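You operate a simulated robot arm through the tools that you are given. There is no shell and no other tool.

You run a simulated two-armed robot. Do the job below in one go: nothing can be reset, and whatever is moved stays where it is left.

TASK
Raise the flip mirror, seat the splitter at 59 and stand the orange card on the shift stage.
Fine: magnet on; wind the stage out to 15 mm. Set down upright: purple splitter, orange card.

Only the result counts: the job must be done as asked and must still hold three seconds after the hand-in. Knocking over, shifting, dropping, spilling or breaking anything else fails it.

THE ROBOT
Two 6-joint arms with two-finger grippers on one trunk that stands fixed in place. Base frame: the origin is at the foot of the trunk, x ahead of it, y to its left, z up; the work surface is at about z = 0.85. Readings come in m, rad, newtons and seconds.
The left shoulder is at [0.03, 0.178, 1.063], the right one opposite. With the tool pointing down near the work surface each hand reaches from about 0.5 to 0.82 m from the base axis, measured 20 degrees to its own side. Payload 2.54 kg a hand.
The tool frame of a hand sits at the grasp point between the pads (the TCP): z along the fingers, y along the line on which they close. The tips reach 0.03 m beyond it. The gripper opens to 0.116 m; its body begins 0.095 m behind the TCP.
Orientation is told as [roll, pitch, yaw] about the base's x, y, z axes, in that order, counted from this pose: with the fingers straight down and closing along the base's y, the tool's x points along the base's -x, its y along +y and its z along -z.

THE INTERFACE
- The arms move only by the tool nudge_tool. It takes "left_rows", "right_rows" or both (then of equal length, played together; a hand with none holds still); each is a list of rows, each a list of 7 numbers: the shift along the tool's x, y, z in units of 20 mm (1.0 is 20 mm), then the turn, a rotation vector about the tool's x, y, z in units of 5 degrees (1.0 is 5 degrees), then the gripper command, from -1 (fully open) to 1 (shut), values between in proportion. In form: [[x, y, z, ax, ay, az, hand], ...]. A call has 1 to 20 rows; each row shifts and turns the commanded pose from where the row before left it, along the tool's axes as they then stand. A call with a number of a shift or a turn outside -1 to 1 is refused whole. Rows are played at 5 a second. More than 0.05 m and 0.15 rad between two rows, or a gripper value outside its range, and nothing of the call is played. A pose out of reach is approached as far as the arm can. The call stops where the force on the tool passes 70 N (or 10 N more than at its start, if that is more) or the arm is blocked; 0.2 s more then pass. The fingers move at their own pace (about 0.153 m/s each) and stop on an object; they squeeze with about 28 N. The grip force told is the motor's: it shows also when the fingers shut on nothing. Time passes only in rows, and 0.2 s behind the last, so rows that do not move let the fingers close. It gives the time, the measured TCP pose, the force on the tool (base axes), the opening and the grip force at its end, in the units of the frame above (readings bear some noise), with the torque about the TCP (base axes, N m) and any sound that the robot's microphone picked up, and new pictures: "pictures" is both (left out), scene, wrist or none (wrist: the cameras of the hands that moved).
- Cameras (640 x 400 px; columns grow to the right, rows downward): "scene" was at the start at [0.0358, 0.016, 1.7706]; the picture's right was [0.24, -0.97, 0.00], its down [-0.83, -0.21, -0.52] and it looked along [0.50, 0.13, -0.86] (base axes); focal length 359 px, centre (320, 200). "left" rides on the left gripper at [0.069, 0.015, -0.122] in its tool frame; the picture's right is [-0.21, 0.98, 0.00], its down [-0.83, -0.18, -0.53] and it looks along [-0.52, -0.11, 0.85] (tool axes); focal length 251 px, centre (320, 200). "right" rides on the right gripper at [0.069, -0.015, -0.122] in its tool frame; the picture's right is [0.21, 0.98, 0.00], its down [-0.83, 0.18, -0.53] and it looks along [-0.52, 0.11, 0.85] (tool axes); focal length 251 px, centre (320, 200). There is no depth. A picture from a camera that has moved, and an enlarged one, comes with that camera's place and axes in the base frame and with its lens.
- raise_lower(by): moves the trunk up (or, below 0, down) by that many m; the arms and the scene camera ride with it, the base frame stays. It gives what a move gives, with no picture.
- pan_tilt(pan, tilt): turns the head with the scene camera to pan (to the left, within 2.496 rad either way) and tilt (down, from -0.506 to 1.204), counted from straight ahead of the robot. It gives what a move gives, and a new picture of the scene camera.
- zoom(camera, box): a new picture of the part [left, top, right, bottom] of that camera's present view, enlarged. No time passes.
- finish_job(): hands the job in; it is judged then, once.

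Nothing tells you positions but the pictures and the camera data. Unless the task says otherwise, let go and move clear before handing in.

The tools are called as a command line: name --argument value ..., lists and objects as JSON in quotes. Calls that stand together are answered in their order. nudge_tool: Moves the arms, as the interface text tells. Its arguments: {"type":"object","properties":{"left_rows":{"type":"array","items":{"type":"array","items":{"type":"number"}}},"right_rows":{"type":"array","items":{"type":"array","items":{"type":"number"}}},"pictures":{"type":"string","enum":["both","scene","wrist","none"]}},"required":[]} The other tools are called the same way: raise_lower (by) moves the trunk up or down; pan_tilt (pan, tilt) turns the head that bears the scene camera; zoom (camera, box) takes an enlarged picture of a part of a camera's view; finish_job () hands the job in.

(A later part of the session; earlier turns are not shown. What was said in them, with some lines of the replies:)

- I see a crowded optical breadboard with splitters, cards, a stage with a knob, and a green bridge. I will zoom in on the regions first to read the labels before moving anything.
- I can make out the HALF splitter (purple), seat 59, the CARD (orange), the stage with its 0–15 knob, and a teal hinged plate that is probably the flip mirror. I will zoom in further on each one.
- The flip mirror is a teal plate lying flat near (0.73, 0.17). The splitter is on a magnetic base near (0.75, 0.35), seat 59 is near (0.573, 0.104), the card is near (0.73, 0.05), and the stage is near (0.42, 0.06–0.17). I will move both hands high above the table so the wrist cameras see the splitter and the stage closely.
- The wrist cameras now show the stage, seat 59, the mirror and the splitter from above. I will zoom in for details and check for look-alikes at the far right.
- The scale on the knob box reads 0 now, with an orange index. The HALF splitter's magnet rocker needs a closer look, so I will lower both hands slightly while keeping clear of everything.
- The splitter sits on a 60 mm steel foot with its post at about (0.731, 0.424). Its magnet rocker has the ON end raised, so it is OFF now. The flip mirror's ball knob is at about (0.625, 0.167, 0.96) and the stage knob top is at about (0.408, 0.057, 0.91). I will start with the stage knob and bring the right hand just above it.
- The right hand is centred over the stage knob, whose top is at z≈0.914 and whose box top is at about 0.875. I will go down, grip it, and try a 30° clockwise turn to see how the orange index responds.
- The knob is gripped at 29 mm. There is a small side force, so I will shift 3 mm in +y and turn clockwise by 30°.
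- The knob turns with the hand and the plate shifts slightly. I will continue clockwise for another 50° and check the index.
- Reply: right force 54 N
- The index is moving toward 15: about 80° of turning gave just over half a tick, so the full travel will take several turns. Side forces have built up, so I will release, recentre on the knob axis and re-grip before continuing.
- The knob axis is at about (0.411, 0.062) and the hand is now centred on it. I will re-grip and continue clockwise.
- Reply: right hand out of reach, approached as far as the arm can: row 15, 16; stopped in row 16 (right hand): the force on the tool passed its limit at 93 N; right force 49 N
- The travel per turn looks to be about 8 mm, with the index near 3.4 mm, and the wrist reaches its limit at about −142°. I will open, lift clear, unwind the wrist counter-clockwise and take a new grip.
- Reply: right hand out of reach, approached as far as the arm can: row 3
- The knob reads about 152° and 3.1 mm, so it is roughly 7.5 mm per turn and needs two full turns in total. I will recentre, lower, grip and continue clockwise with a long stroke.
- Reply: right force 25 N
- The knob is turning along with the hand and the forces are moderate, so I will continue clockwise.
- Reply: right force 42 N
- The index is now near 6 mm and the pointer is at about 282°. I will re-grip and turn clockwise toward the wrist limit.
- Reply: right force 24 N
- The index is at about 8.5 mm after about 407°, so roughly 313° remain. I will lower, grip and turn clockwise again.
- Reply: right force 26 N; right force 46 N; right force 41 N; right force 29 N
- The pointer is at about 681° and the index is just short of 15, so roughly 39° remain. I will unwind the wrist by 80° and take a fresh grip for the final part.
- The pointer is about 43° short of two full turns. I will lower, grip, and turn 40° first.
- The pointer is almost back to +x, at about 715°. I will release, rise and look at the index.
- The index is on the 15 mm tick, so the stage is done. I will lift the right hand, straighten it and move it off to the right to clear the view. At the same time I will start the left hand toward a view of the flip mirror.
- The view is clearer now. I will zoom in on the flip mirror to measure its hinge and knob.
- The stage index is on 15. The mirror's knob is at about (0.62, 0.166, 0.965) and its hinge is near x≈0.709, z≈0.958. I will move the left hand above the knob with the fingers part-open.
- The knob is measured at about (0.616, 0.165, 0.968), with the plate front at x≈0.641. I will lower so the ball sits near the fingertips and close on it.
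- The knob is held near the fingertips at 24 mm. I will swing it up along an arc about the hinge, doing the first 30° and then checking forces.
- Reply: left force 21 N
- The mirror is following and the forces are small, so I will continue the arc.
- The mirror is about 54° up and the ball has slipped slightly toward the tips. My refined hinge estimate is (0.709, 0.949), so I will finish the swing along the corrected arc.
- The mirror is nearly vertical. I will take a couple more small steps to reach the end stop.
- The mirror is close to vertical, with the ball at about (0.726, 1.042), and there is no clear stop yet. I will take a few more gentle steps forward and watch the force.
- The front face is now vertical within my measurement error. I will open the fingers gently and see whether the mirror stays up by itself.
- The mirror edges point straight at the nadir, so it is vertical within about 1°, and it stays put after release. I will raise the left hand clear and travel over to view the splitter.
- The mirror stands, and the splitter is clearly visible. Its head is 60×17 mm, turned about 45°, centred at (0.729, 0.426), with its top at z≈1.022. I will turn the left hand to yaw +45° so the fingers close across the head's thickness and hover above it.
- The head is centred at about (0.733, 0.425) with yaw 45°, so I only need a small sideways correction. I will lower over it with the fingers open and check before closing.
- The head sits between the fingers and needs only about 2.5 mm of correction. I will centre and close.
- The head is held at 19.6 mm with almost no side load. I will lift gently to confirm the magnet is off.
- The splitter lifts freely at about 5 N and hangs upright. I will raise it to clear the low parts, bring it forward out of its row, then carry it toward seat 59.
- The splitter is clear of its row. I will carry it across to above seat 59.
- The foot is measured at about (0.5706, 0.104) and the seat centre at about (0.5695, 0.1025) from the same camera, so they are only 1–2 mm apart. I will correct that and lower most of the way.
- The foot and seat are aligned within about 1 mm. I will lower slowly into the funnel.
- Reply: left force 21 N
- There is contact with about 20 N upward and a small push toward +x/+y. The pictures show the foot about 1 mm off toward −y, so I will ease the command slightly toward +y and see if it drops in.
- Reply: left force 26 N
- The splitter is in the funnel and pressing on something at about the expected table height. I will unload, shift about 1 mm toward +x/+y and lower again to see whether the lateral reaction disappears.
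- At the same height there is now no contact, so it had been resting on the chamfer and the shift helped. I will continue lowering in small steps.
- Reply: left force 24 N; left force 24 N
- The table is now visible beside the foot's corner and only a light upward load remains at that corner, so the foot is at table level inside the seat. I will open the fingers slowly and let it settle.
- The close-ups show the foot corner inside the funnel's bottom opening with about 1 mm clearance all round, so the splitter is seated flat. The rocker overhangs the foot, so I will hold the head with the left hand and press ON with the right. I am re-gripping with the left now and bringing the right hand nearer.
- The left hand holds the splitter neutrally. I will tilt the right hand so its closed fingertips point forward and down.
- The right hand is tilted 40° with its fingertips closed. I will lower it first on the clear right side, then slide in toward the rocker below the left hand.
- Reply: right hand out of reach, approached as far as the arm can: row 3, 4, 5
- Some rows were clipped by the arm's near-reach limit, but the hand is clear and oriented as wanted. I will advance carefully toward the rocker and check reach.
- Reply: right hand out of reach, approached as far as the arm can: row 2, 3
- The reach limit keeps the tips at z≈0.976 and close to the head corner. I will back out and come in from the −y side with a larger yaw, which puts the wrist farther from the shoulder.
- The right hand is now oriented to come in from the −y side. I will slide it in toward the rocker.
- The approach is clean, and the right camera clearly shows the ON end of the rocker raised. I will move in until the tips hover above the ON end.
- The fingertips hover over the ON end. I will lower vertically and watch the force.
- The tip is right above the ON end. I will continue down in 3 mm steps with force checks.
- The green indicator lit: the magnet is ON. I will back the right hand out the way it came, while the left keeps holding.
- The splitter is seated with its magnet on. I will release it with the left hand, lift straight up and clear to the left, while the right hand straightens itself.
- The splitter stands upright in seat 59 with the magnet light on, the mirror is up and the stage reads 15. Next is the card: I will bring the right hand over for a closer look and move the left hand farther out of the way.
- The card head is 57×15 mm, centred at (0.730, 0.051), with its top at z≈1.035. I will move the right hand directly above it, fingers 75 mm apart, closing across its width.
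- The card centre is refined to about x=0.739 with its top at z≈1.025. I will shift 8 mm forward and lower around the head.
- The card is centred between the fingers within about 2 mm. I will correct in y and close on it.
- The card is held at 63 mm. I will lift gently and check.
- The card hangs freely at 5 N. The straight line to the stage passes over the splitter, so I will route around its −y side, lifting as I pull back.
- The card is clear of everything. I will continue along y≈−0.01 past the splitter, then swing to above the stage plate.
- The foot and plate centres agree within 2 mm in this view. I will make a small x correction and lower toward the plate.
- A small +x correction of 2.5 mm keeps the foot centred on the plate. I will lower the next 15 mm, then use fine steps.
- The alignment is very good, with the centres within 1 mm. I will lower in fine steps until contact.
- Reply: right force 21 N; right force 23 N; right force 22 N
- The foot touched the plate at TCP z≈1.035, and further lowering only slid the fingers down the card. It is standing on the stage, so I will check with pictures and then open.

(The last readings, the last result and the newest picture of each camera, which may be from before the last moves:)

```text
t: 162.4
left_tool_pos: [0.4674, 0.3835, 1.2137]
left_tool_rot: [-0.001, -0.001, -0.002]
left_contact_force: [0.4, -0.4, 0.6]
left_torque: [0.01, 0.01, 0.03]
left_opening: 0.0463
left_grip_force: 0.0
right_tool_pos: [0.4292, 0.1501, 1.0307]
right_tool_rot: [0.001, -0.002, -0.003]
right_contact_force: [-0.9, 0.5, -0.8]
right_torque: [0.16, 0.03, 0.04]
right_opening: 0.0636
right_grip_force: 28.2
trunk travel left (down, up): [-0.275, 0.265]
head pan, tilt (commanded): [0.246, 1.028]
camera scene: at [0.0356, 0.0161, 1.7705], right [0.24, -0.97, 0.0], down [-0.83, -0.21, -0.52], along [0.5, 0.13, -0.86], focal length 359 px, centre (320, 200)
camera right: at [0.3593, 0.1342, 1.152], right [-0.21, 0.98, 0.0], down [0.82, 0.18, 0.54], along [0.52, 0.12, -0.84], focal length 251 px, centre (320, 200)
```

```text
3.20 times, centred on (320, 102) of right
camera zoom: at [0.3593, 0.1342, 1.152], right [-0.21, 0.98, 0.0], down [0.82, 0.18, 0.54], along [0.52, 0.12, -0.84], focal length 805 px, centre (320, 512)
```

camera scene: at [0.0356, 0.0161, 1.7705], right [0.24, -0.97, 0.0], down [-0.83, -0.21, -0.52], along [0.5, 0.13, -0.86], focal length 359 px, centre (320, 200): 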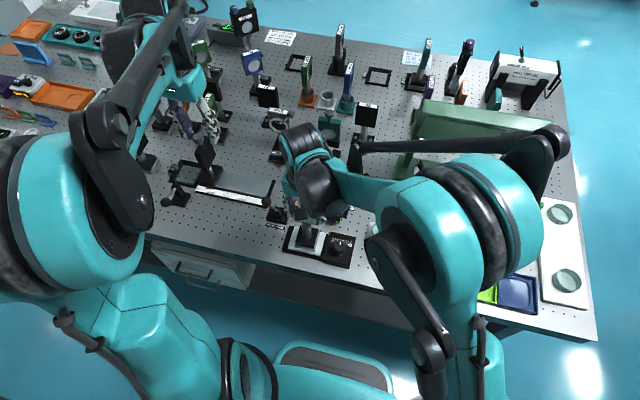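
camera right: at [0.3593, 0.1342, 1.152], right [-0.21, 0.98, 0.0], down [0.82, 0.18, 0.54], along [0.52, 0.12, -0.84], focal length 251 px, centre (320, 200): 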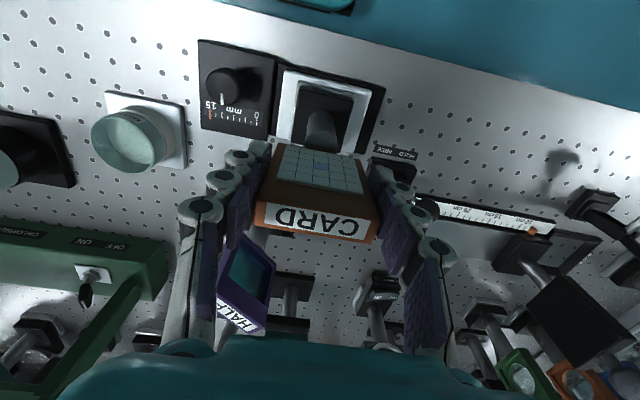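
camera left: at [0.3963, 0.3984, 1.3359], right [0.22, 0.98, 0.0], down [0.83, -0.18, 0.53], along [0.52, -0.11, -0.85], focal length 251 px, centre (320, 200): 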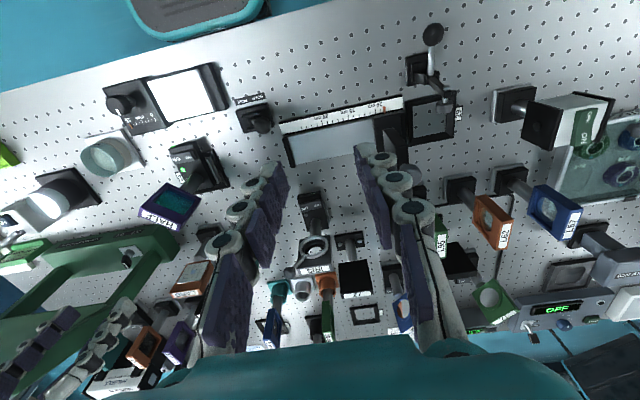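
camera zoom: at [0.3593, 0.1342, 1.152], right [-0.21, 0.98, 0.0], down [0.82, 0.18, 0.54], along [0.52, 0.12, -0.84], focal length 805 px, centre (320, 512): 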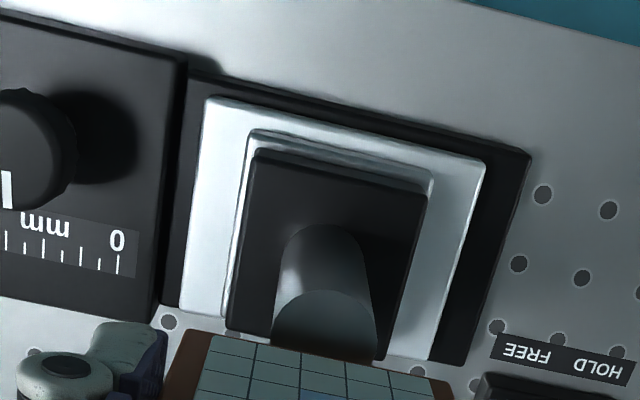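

The load is now near zero and the foot sits centred on the plate. I will open the fingers slowly.

nudge_tool --right_rows '[[0, 0, 0, 0, 0, 0, -0.15], [0, 0, 0, 0, 0, 0, -0.25], [0, 0, 0, 0, 0, 0, -0.35], [0, 0, 0, 0, 0, 0, -0.35]]'

zoom --camera "scene" --box '[270, 195, 366, 255]'

zoom --camera "right" --box '[220, 60, 420, 245]'

```text
t: 163.4
left_tool_pos: [0.4671, 0.3842, 1.2139]
left_tool_rot: [0.001, 0.001, -0.002]
left_contact_force: [-0.9, 0.0, -0.1]
left_torque: [-0.02, 0.05, -0.01]
left_opening: 0.0463
left_grip_force: 0.2
right_tool_pos: [0.4299, 0.15, 1.0315]
right_tool_rot: [0.005, -0.005, -0.003]
right_contact_force: [0.2, 0.1, 0.5]
right_torque: [-0.04, 0.0, 0.02]
right_opening: 0.0781
right_grip_force: 0.2
trunk travel left (down, up): [-0.275, 0.265]
head pan, tilt (commanded): [0.246, 1.028]
camera scene: at [0.0358, 0.0161, 1.7706], right [0.24, -0.97, 0.0], down [-0.83, -0.21, -0.52], along [0.5, 0.13, -0.86], focal length 359 px, centre (320, 200)
camera right: at [0.3596, 0.1346, 1.1524], right [-0.21, 0.98, 0.0], down [0.82, 0.18, 0.54], along [0.52, 0.12, -0.84], focal length 251 px, centre (320, 200)
```

scene: 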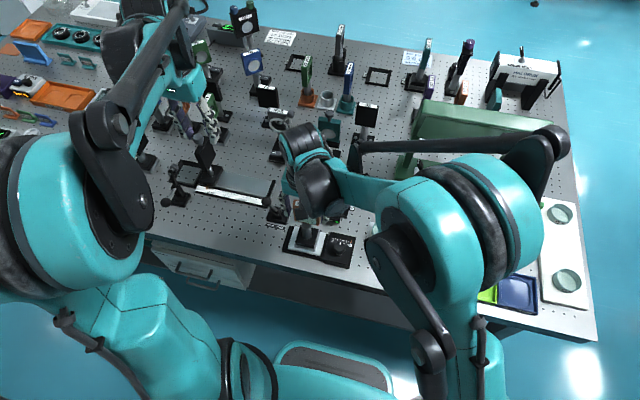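
right: 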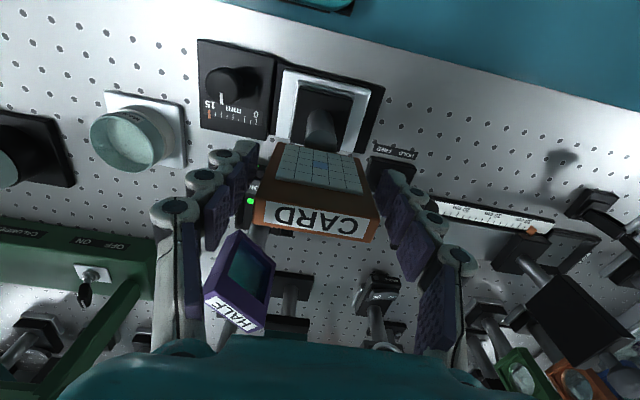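

```text
6.67 times, centred on (318, 225) of scene
camera zoom: at [0.0358, 0.0161, 1.7706], right [0.24, -0.97, 0.0], down [-0.83, -0.21, -0.52], along [0.5, 0.13, -0.86], focal length 2396 px, centre (333, 33)
```

zoom: 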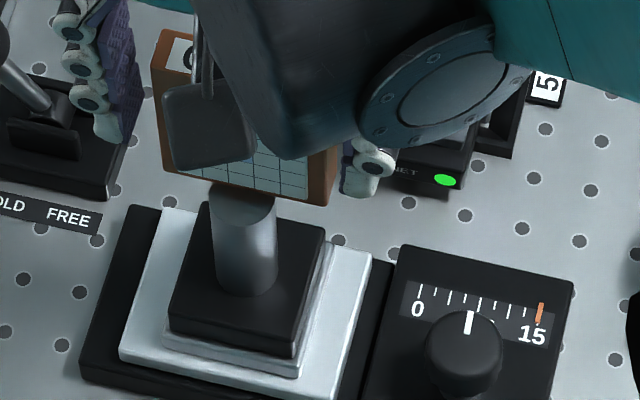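

```text
2.16 times, centred on (320, 152) of right
camera zoom: at [0.3596, 0.1346, 1.1524], right [-0.21, 0.98, 0.0], down [0.82, 0.18, 0.54], along [0.52, 0.12, -0.84], focal length 544 px, centre (320, 303)
```

zoom: 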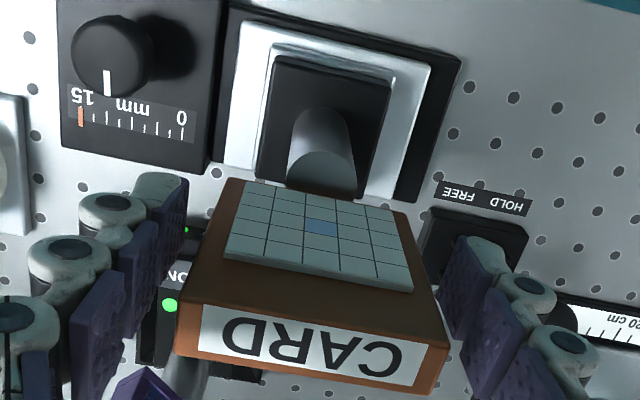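

The card stands free on the plate. I will open a little more, lift straight up well past the card top, then retreat to the right.

nudge_tool --right_rows '[[0, 0, 0, 0, 0, 0, -0.55], [0, 0, 0, 0, 0, 0, -0.55], [0, 0, -0.7, 0, 0, 0, -0.55], [0, 0, -1, 0, 0, 0, -0.55], [0, 0, -1, 0, 0, 0, -0.55], [0, 0, -1, 0, 0, 0, -0.55], [0, 0, -1, 0, 0, 0, -0.55], [0, 0, -1, 0, 0, 0, -0.55], [0, 0, -1, 0, 0, 0, -0.55], [0, -1, 0, 0, 0, 0, -0.55], [0, -1, 0, 0, 0, 0, -0.55], [0, -1, 0, 0, 0, 0, -0.55], [0, -1, 0, 0, 0, 0, -0.55], [0, -1, 0, 0, 0, 0, -0.55], [0, -1, 0, 0, 0, 0, -0.55], [0, -1, 0, 0, 0, 0, -0.55], [0, -1, 0, 0, 0, 0, -0.55], [0, -1, 0, 0, 0, 0, -0.55], [0, -1, 0, 0, 0, 0, -0.55], [0, -1, 0, 0, 0, 0, -0.55]]'

zoom --camera "scene" --box '[250, 100, 410, 200]'

zoom --camera "scene" --box '[260, 180, 388, 260]'

```text
t: 167.6
left_tool_pos: [0.4674, 0.3833, 1.2137]
left_tool_rot: [0.003, -0.001, -0.002]
left_contact_force: [-0.3, -0.3, -1.0]
left_torque: [0.03, 0.0, 0.02]
left_opening: 0.0462
left_grip_force: 0.1
right_tool_pos: [0.4296, -0.0705, 1.1644]
right_tool_rot: [0.005, -0.002, -0.002]
right_contact_force: [-0.7, 0.3, -0.8]
right_torque: [0.0, -0.01, 0.01]
right_opening: 0.09
right_grip_force: 0.1
trunk travel left (down, up): [-0.275, 0.265]
head pan, tilt (commanded): [0.246, 1.028]
camera scene: at [0.0356, 0.0153, 1.7707], right [0.24, -0.97, 0.0], down [-0.83, -0.21, -0.52], along [0.5, 0.13, -0.86], focal length 359 px, centre (320, 200)
camera right: at [0.3584, -0.0861, 1.2857], right [-0.21, 0.98, 0.0], down [0.82, 0.18, 0.54], along [0.52, 0.12, -0.84], focal length 251 px, centre (320, 200)
```

scene: 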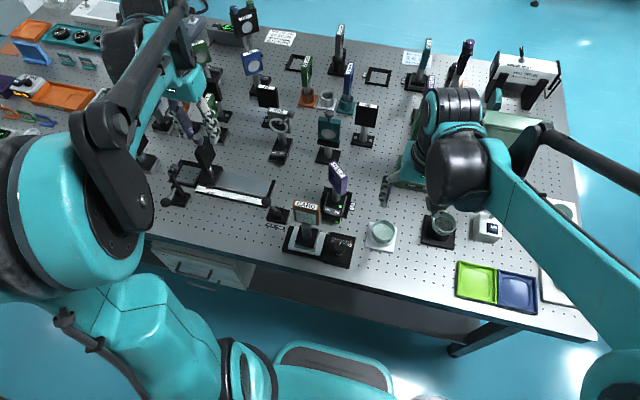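
right: 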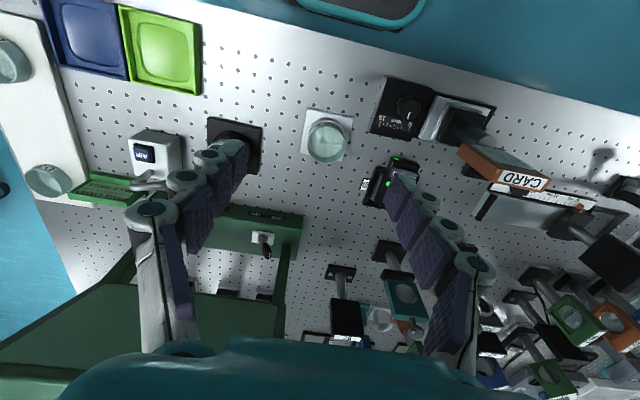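

```text
4.00 times, centred on (330, 150) of scene
camera zoom: at [0.0356, 0.0153, 1.7707], right [0.24, -0.97, 0.0], down [-0.83, -0.21, -0.52], along [0.5, 0.13, -0.86], focal length 1437 px, centre (280, 400)
```

zoom: 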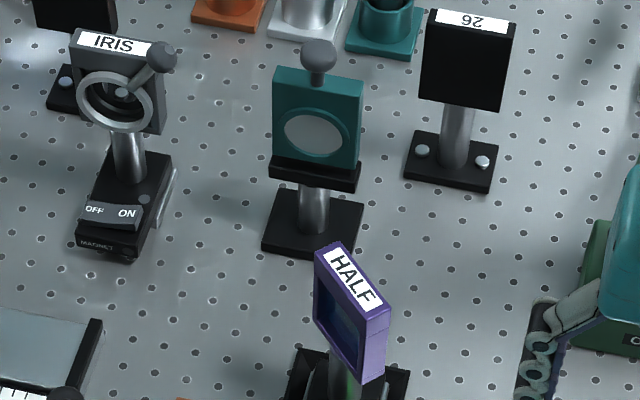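

```text
5.00 times, centred on (324, 220) of scene
camera zoom: at [0.0356, 0.0153, 1.7707], right [0.24, -0.97, 0.0], down [-0.83, -0.21, -0.52], along [0.5, 0.13, -0.86], focal length 1797 px, centre (300, 100)
```

zoom: 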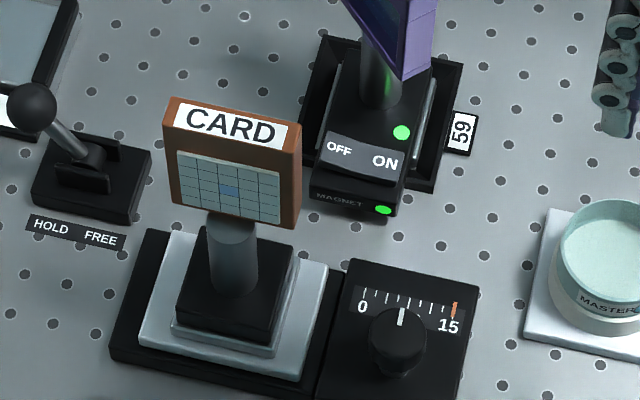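

Everything looks in place. I will double-check the mirror angle, the splitter's seating and the stage index with close zooms from the other cameras before handing in.

zoom --camera "right" --box '[360, 230, 456, 330]'

nudge_tool --right_rows '[[0, -1, 0, 0, 0, 0, -0.55], [0, -1, 0, 0, 0, 0, -0.55], [0, -1, 0, 0, 0, 0, -0.55], [0, -1, 0, 0, 0, 0, -0.55], [0, -1, 0, 0, 0, 0, -0.55]]' --left_rows '[[0, 0, 0, 0, 0, 0, -0.55], [0, -1, 0, 0, 0, 0, -0.55], [0, -1, 0, 0, 0, 0, -0.55], [0, -1, 0, 0, 0, 0, -0.55], [0, -1, 0, 0, 0, 0, -0.55]]'

zoom --camera "left" --box '[170, 190, 298, 270]'

zoom --camera "left" --box '[90, 60, 282, 180]'

zoom --camera "scene" --box '[300, 220, 364, 260]'

```text
4.00 times, centred on (408, 280) of right
camera zoom: at [0.3584, -0.0861, 1.2857], right [-0.21, 0.98, 0.0], down [0.82, 0.18, 0.54], along [0.52, 0.12, -0.84], focal length 1006 px, centre (-32, -120)
```

zoom: 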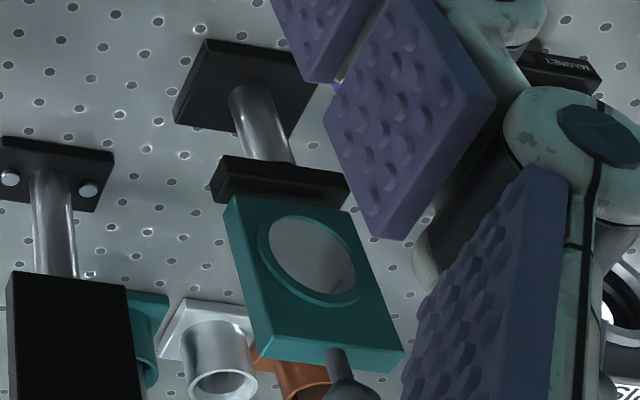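

```text
t: 168.8
left_tool_pos: [0.4657, 0.3028, 1.2142]
left_tool_rot: [0.001, 0.002, -0.001]
left_contact_force: [-0.7, -0.1, -0.3]
left_torque: [0.03, -0.04, -0.02]
left_opening: 0.0901
left_grip_force: 0.1
right_tool_pos: [0.4292, -0.1716, 1.1643]
right_tool_rot: [0.002, -0.003, 0.0]
right_contact_force: [0.6, -0.7, -0.5]
right_torque: [0.05, -0.03, 0.02]
right_opening: 0.09
right_grip_force: 0.0
trunk travel left (down, up): [-0.275, 0.265]
head pan, tilt (commanded): [0.246, 1.028]
camera scene: at [0.0355, 0.0147, 1.7707], right [0.24, -0.97, 0.0], down [-0.83, -0.21, -0.52], along [0.5, 0.13, -0.86], focal length 359 px, centre (320, 200)
camera right: at [0.3588, -0.1871, 1.2851], right [-0.21, 0.98, 0.0], down [0.82, 0.18, 0.54], along [0.52, 0.12, -0.84], focal length 251 px, centre (320, 200)
camera left: at [0.3971, 0.3171, 1.3357], right [0.21, 0.98, 0.0], down [0.83, -0.18, 0.53], along [0.52, -0.11, -0.85], focal length 251 px, centre (320, 200)
```

scene: 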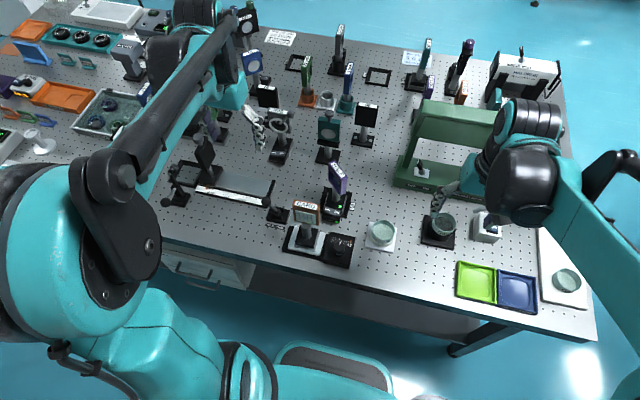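
right: 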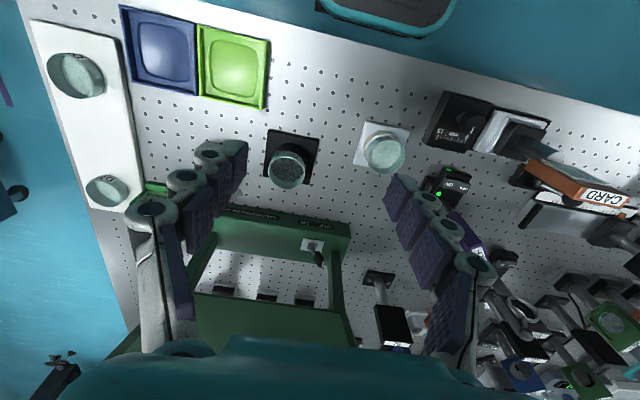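
left: 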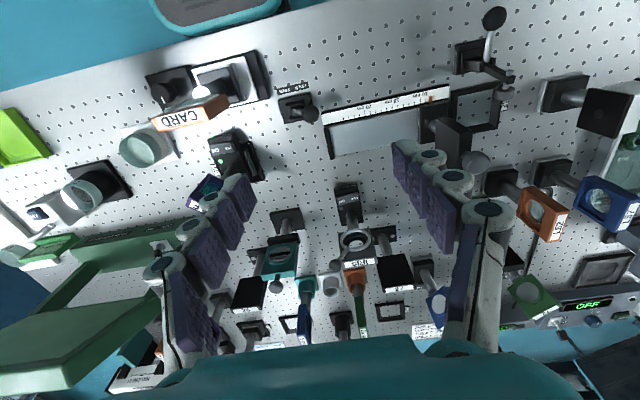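

```text
5.00 times, centred on (234, 230) of left
camera zoom: at [0.3971, 0.3171, 1.3357], right [0.21, 0.98, 0.0], down [0.83, -0.18, 0.53], along [0.52, -0.11, -0.85], focal length 1257 px, centre (750, 50)
```

zoom: 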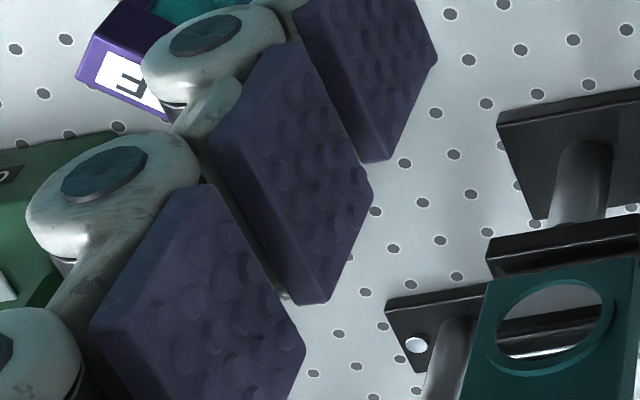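

```text
3.33 times, centred on (186, 120) of left
camera zoom: at [0.3971, 0.3171, 1.3357], right [0.21, 0.98, 0.0], down [0.83, -0.18, 0.53], along [0.52, -0.11, -0.85], focal length 838 px, centre (767, 467)
```

zoom: 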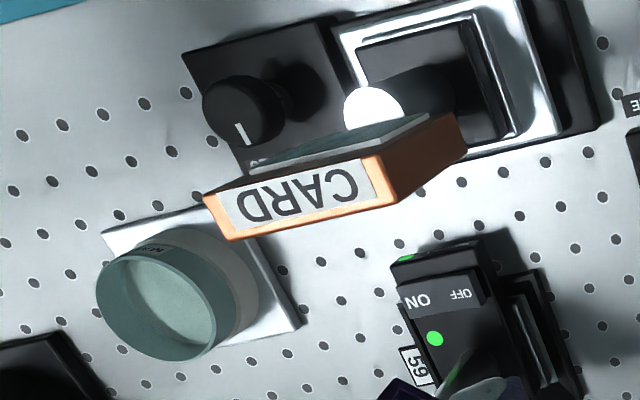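

```text
10.00 times, centred on (332, 240) of scene
camera zoom: at [0.0355, 0.0147, 1.7707], right [0.24, -0.97, 0.0], down [-0.83, -0.21, -0.52], along [0.5, 0.13, -0.86], focal length 3594 px, centre (200, -200)
```

zoom: 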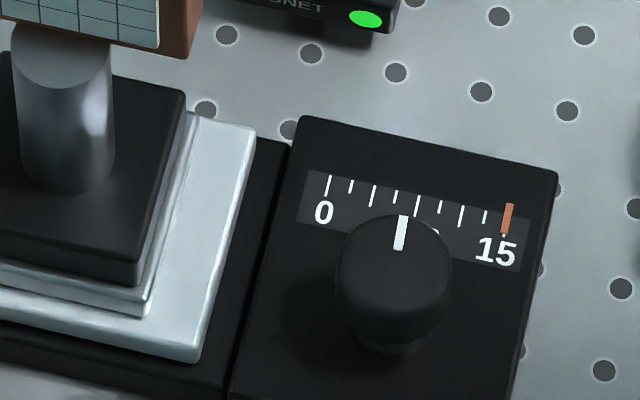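

I've checked all of these in the latest pictures:
- **Flip mirror:** upright and holding by itself.
- **Splitter:** seated at 59, with its green magnet light on.
- **Orange card:** standing centred on the stage plate.
- **Stage:** index on 15 mm.

Both hands are clear and nothing else has moved, so I am handing the job in.

finish_job

```text
The job is handed in.
```

The whole job is done and handed in; the last pictures before hand-in showed every part in place:

- **Flip mirror:** raised to vertical within about 1–2°. I felt no end stop, but it stayed put after I let go.
- **Purple splitter:** standing upright in seat 59. I held it while pressing the rocker, and its green magnet light is on.
- **Shift stage:** wound out until the index sits on the 15 mm tick.
- **Orange card:** standing upright and free, centred on the stage plate.

Both hands let go and moved clear. I saw no sign in the pictures that anything else on the table had shifted. The hand-in gave no verdict.
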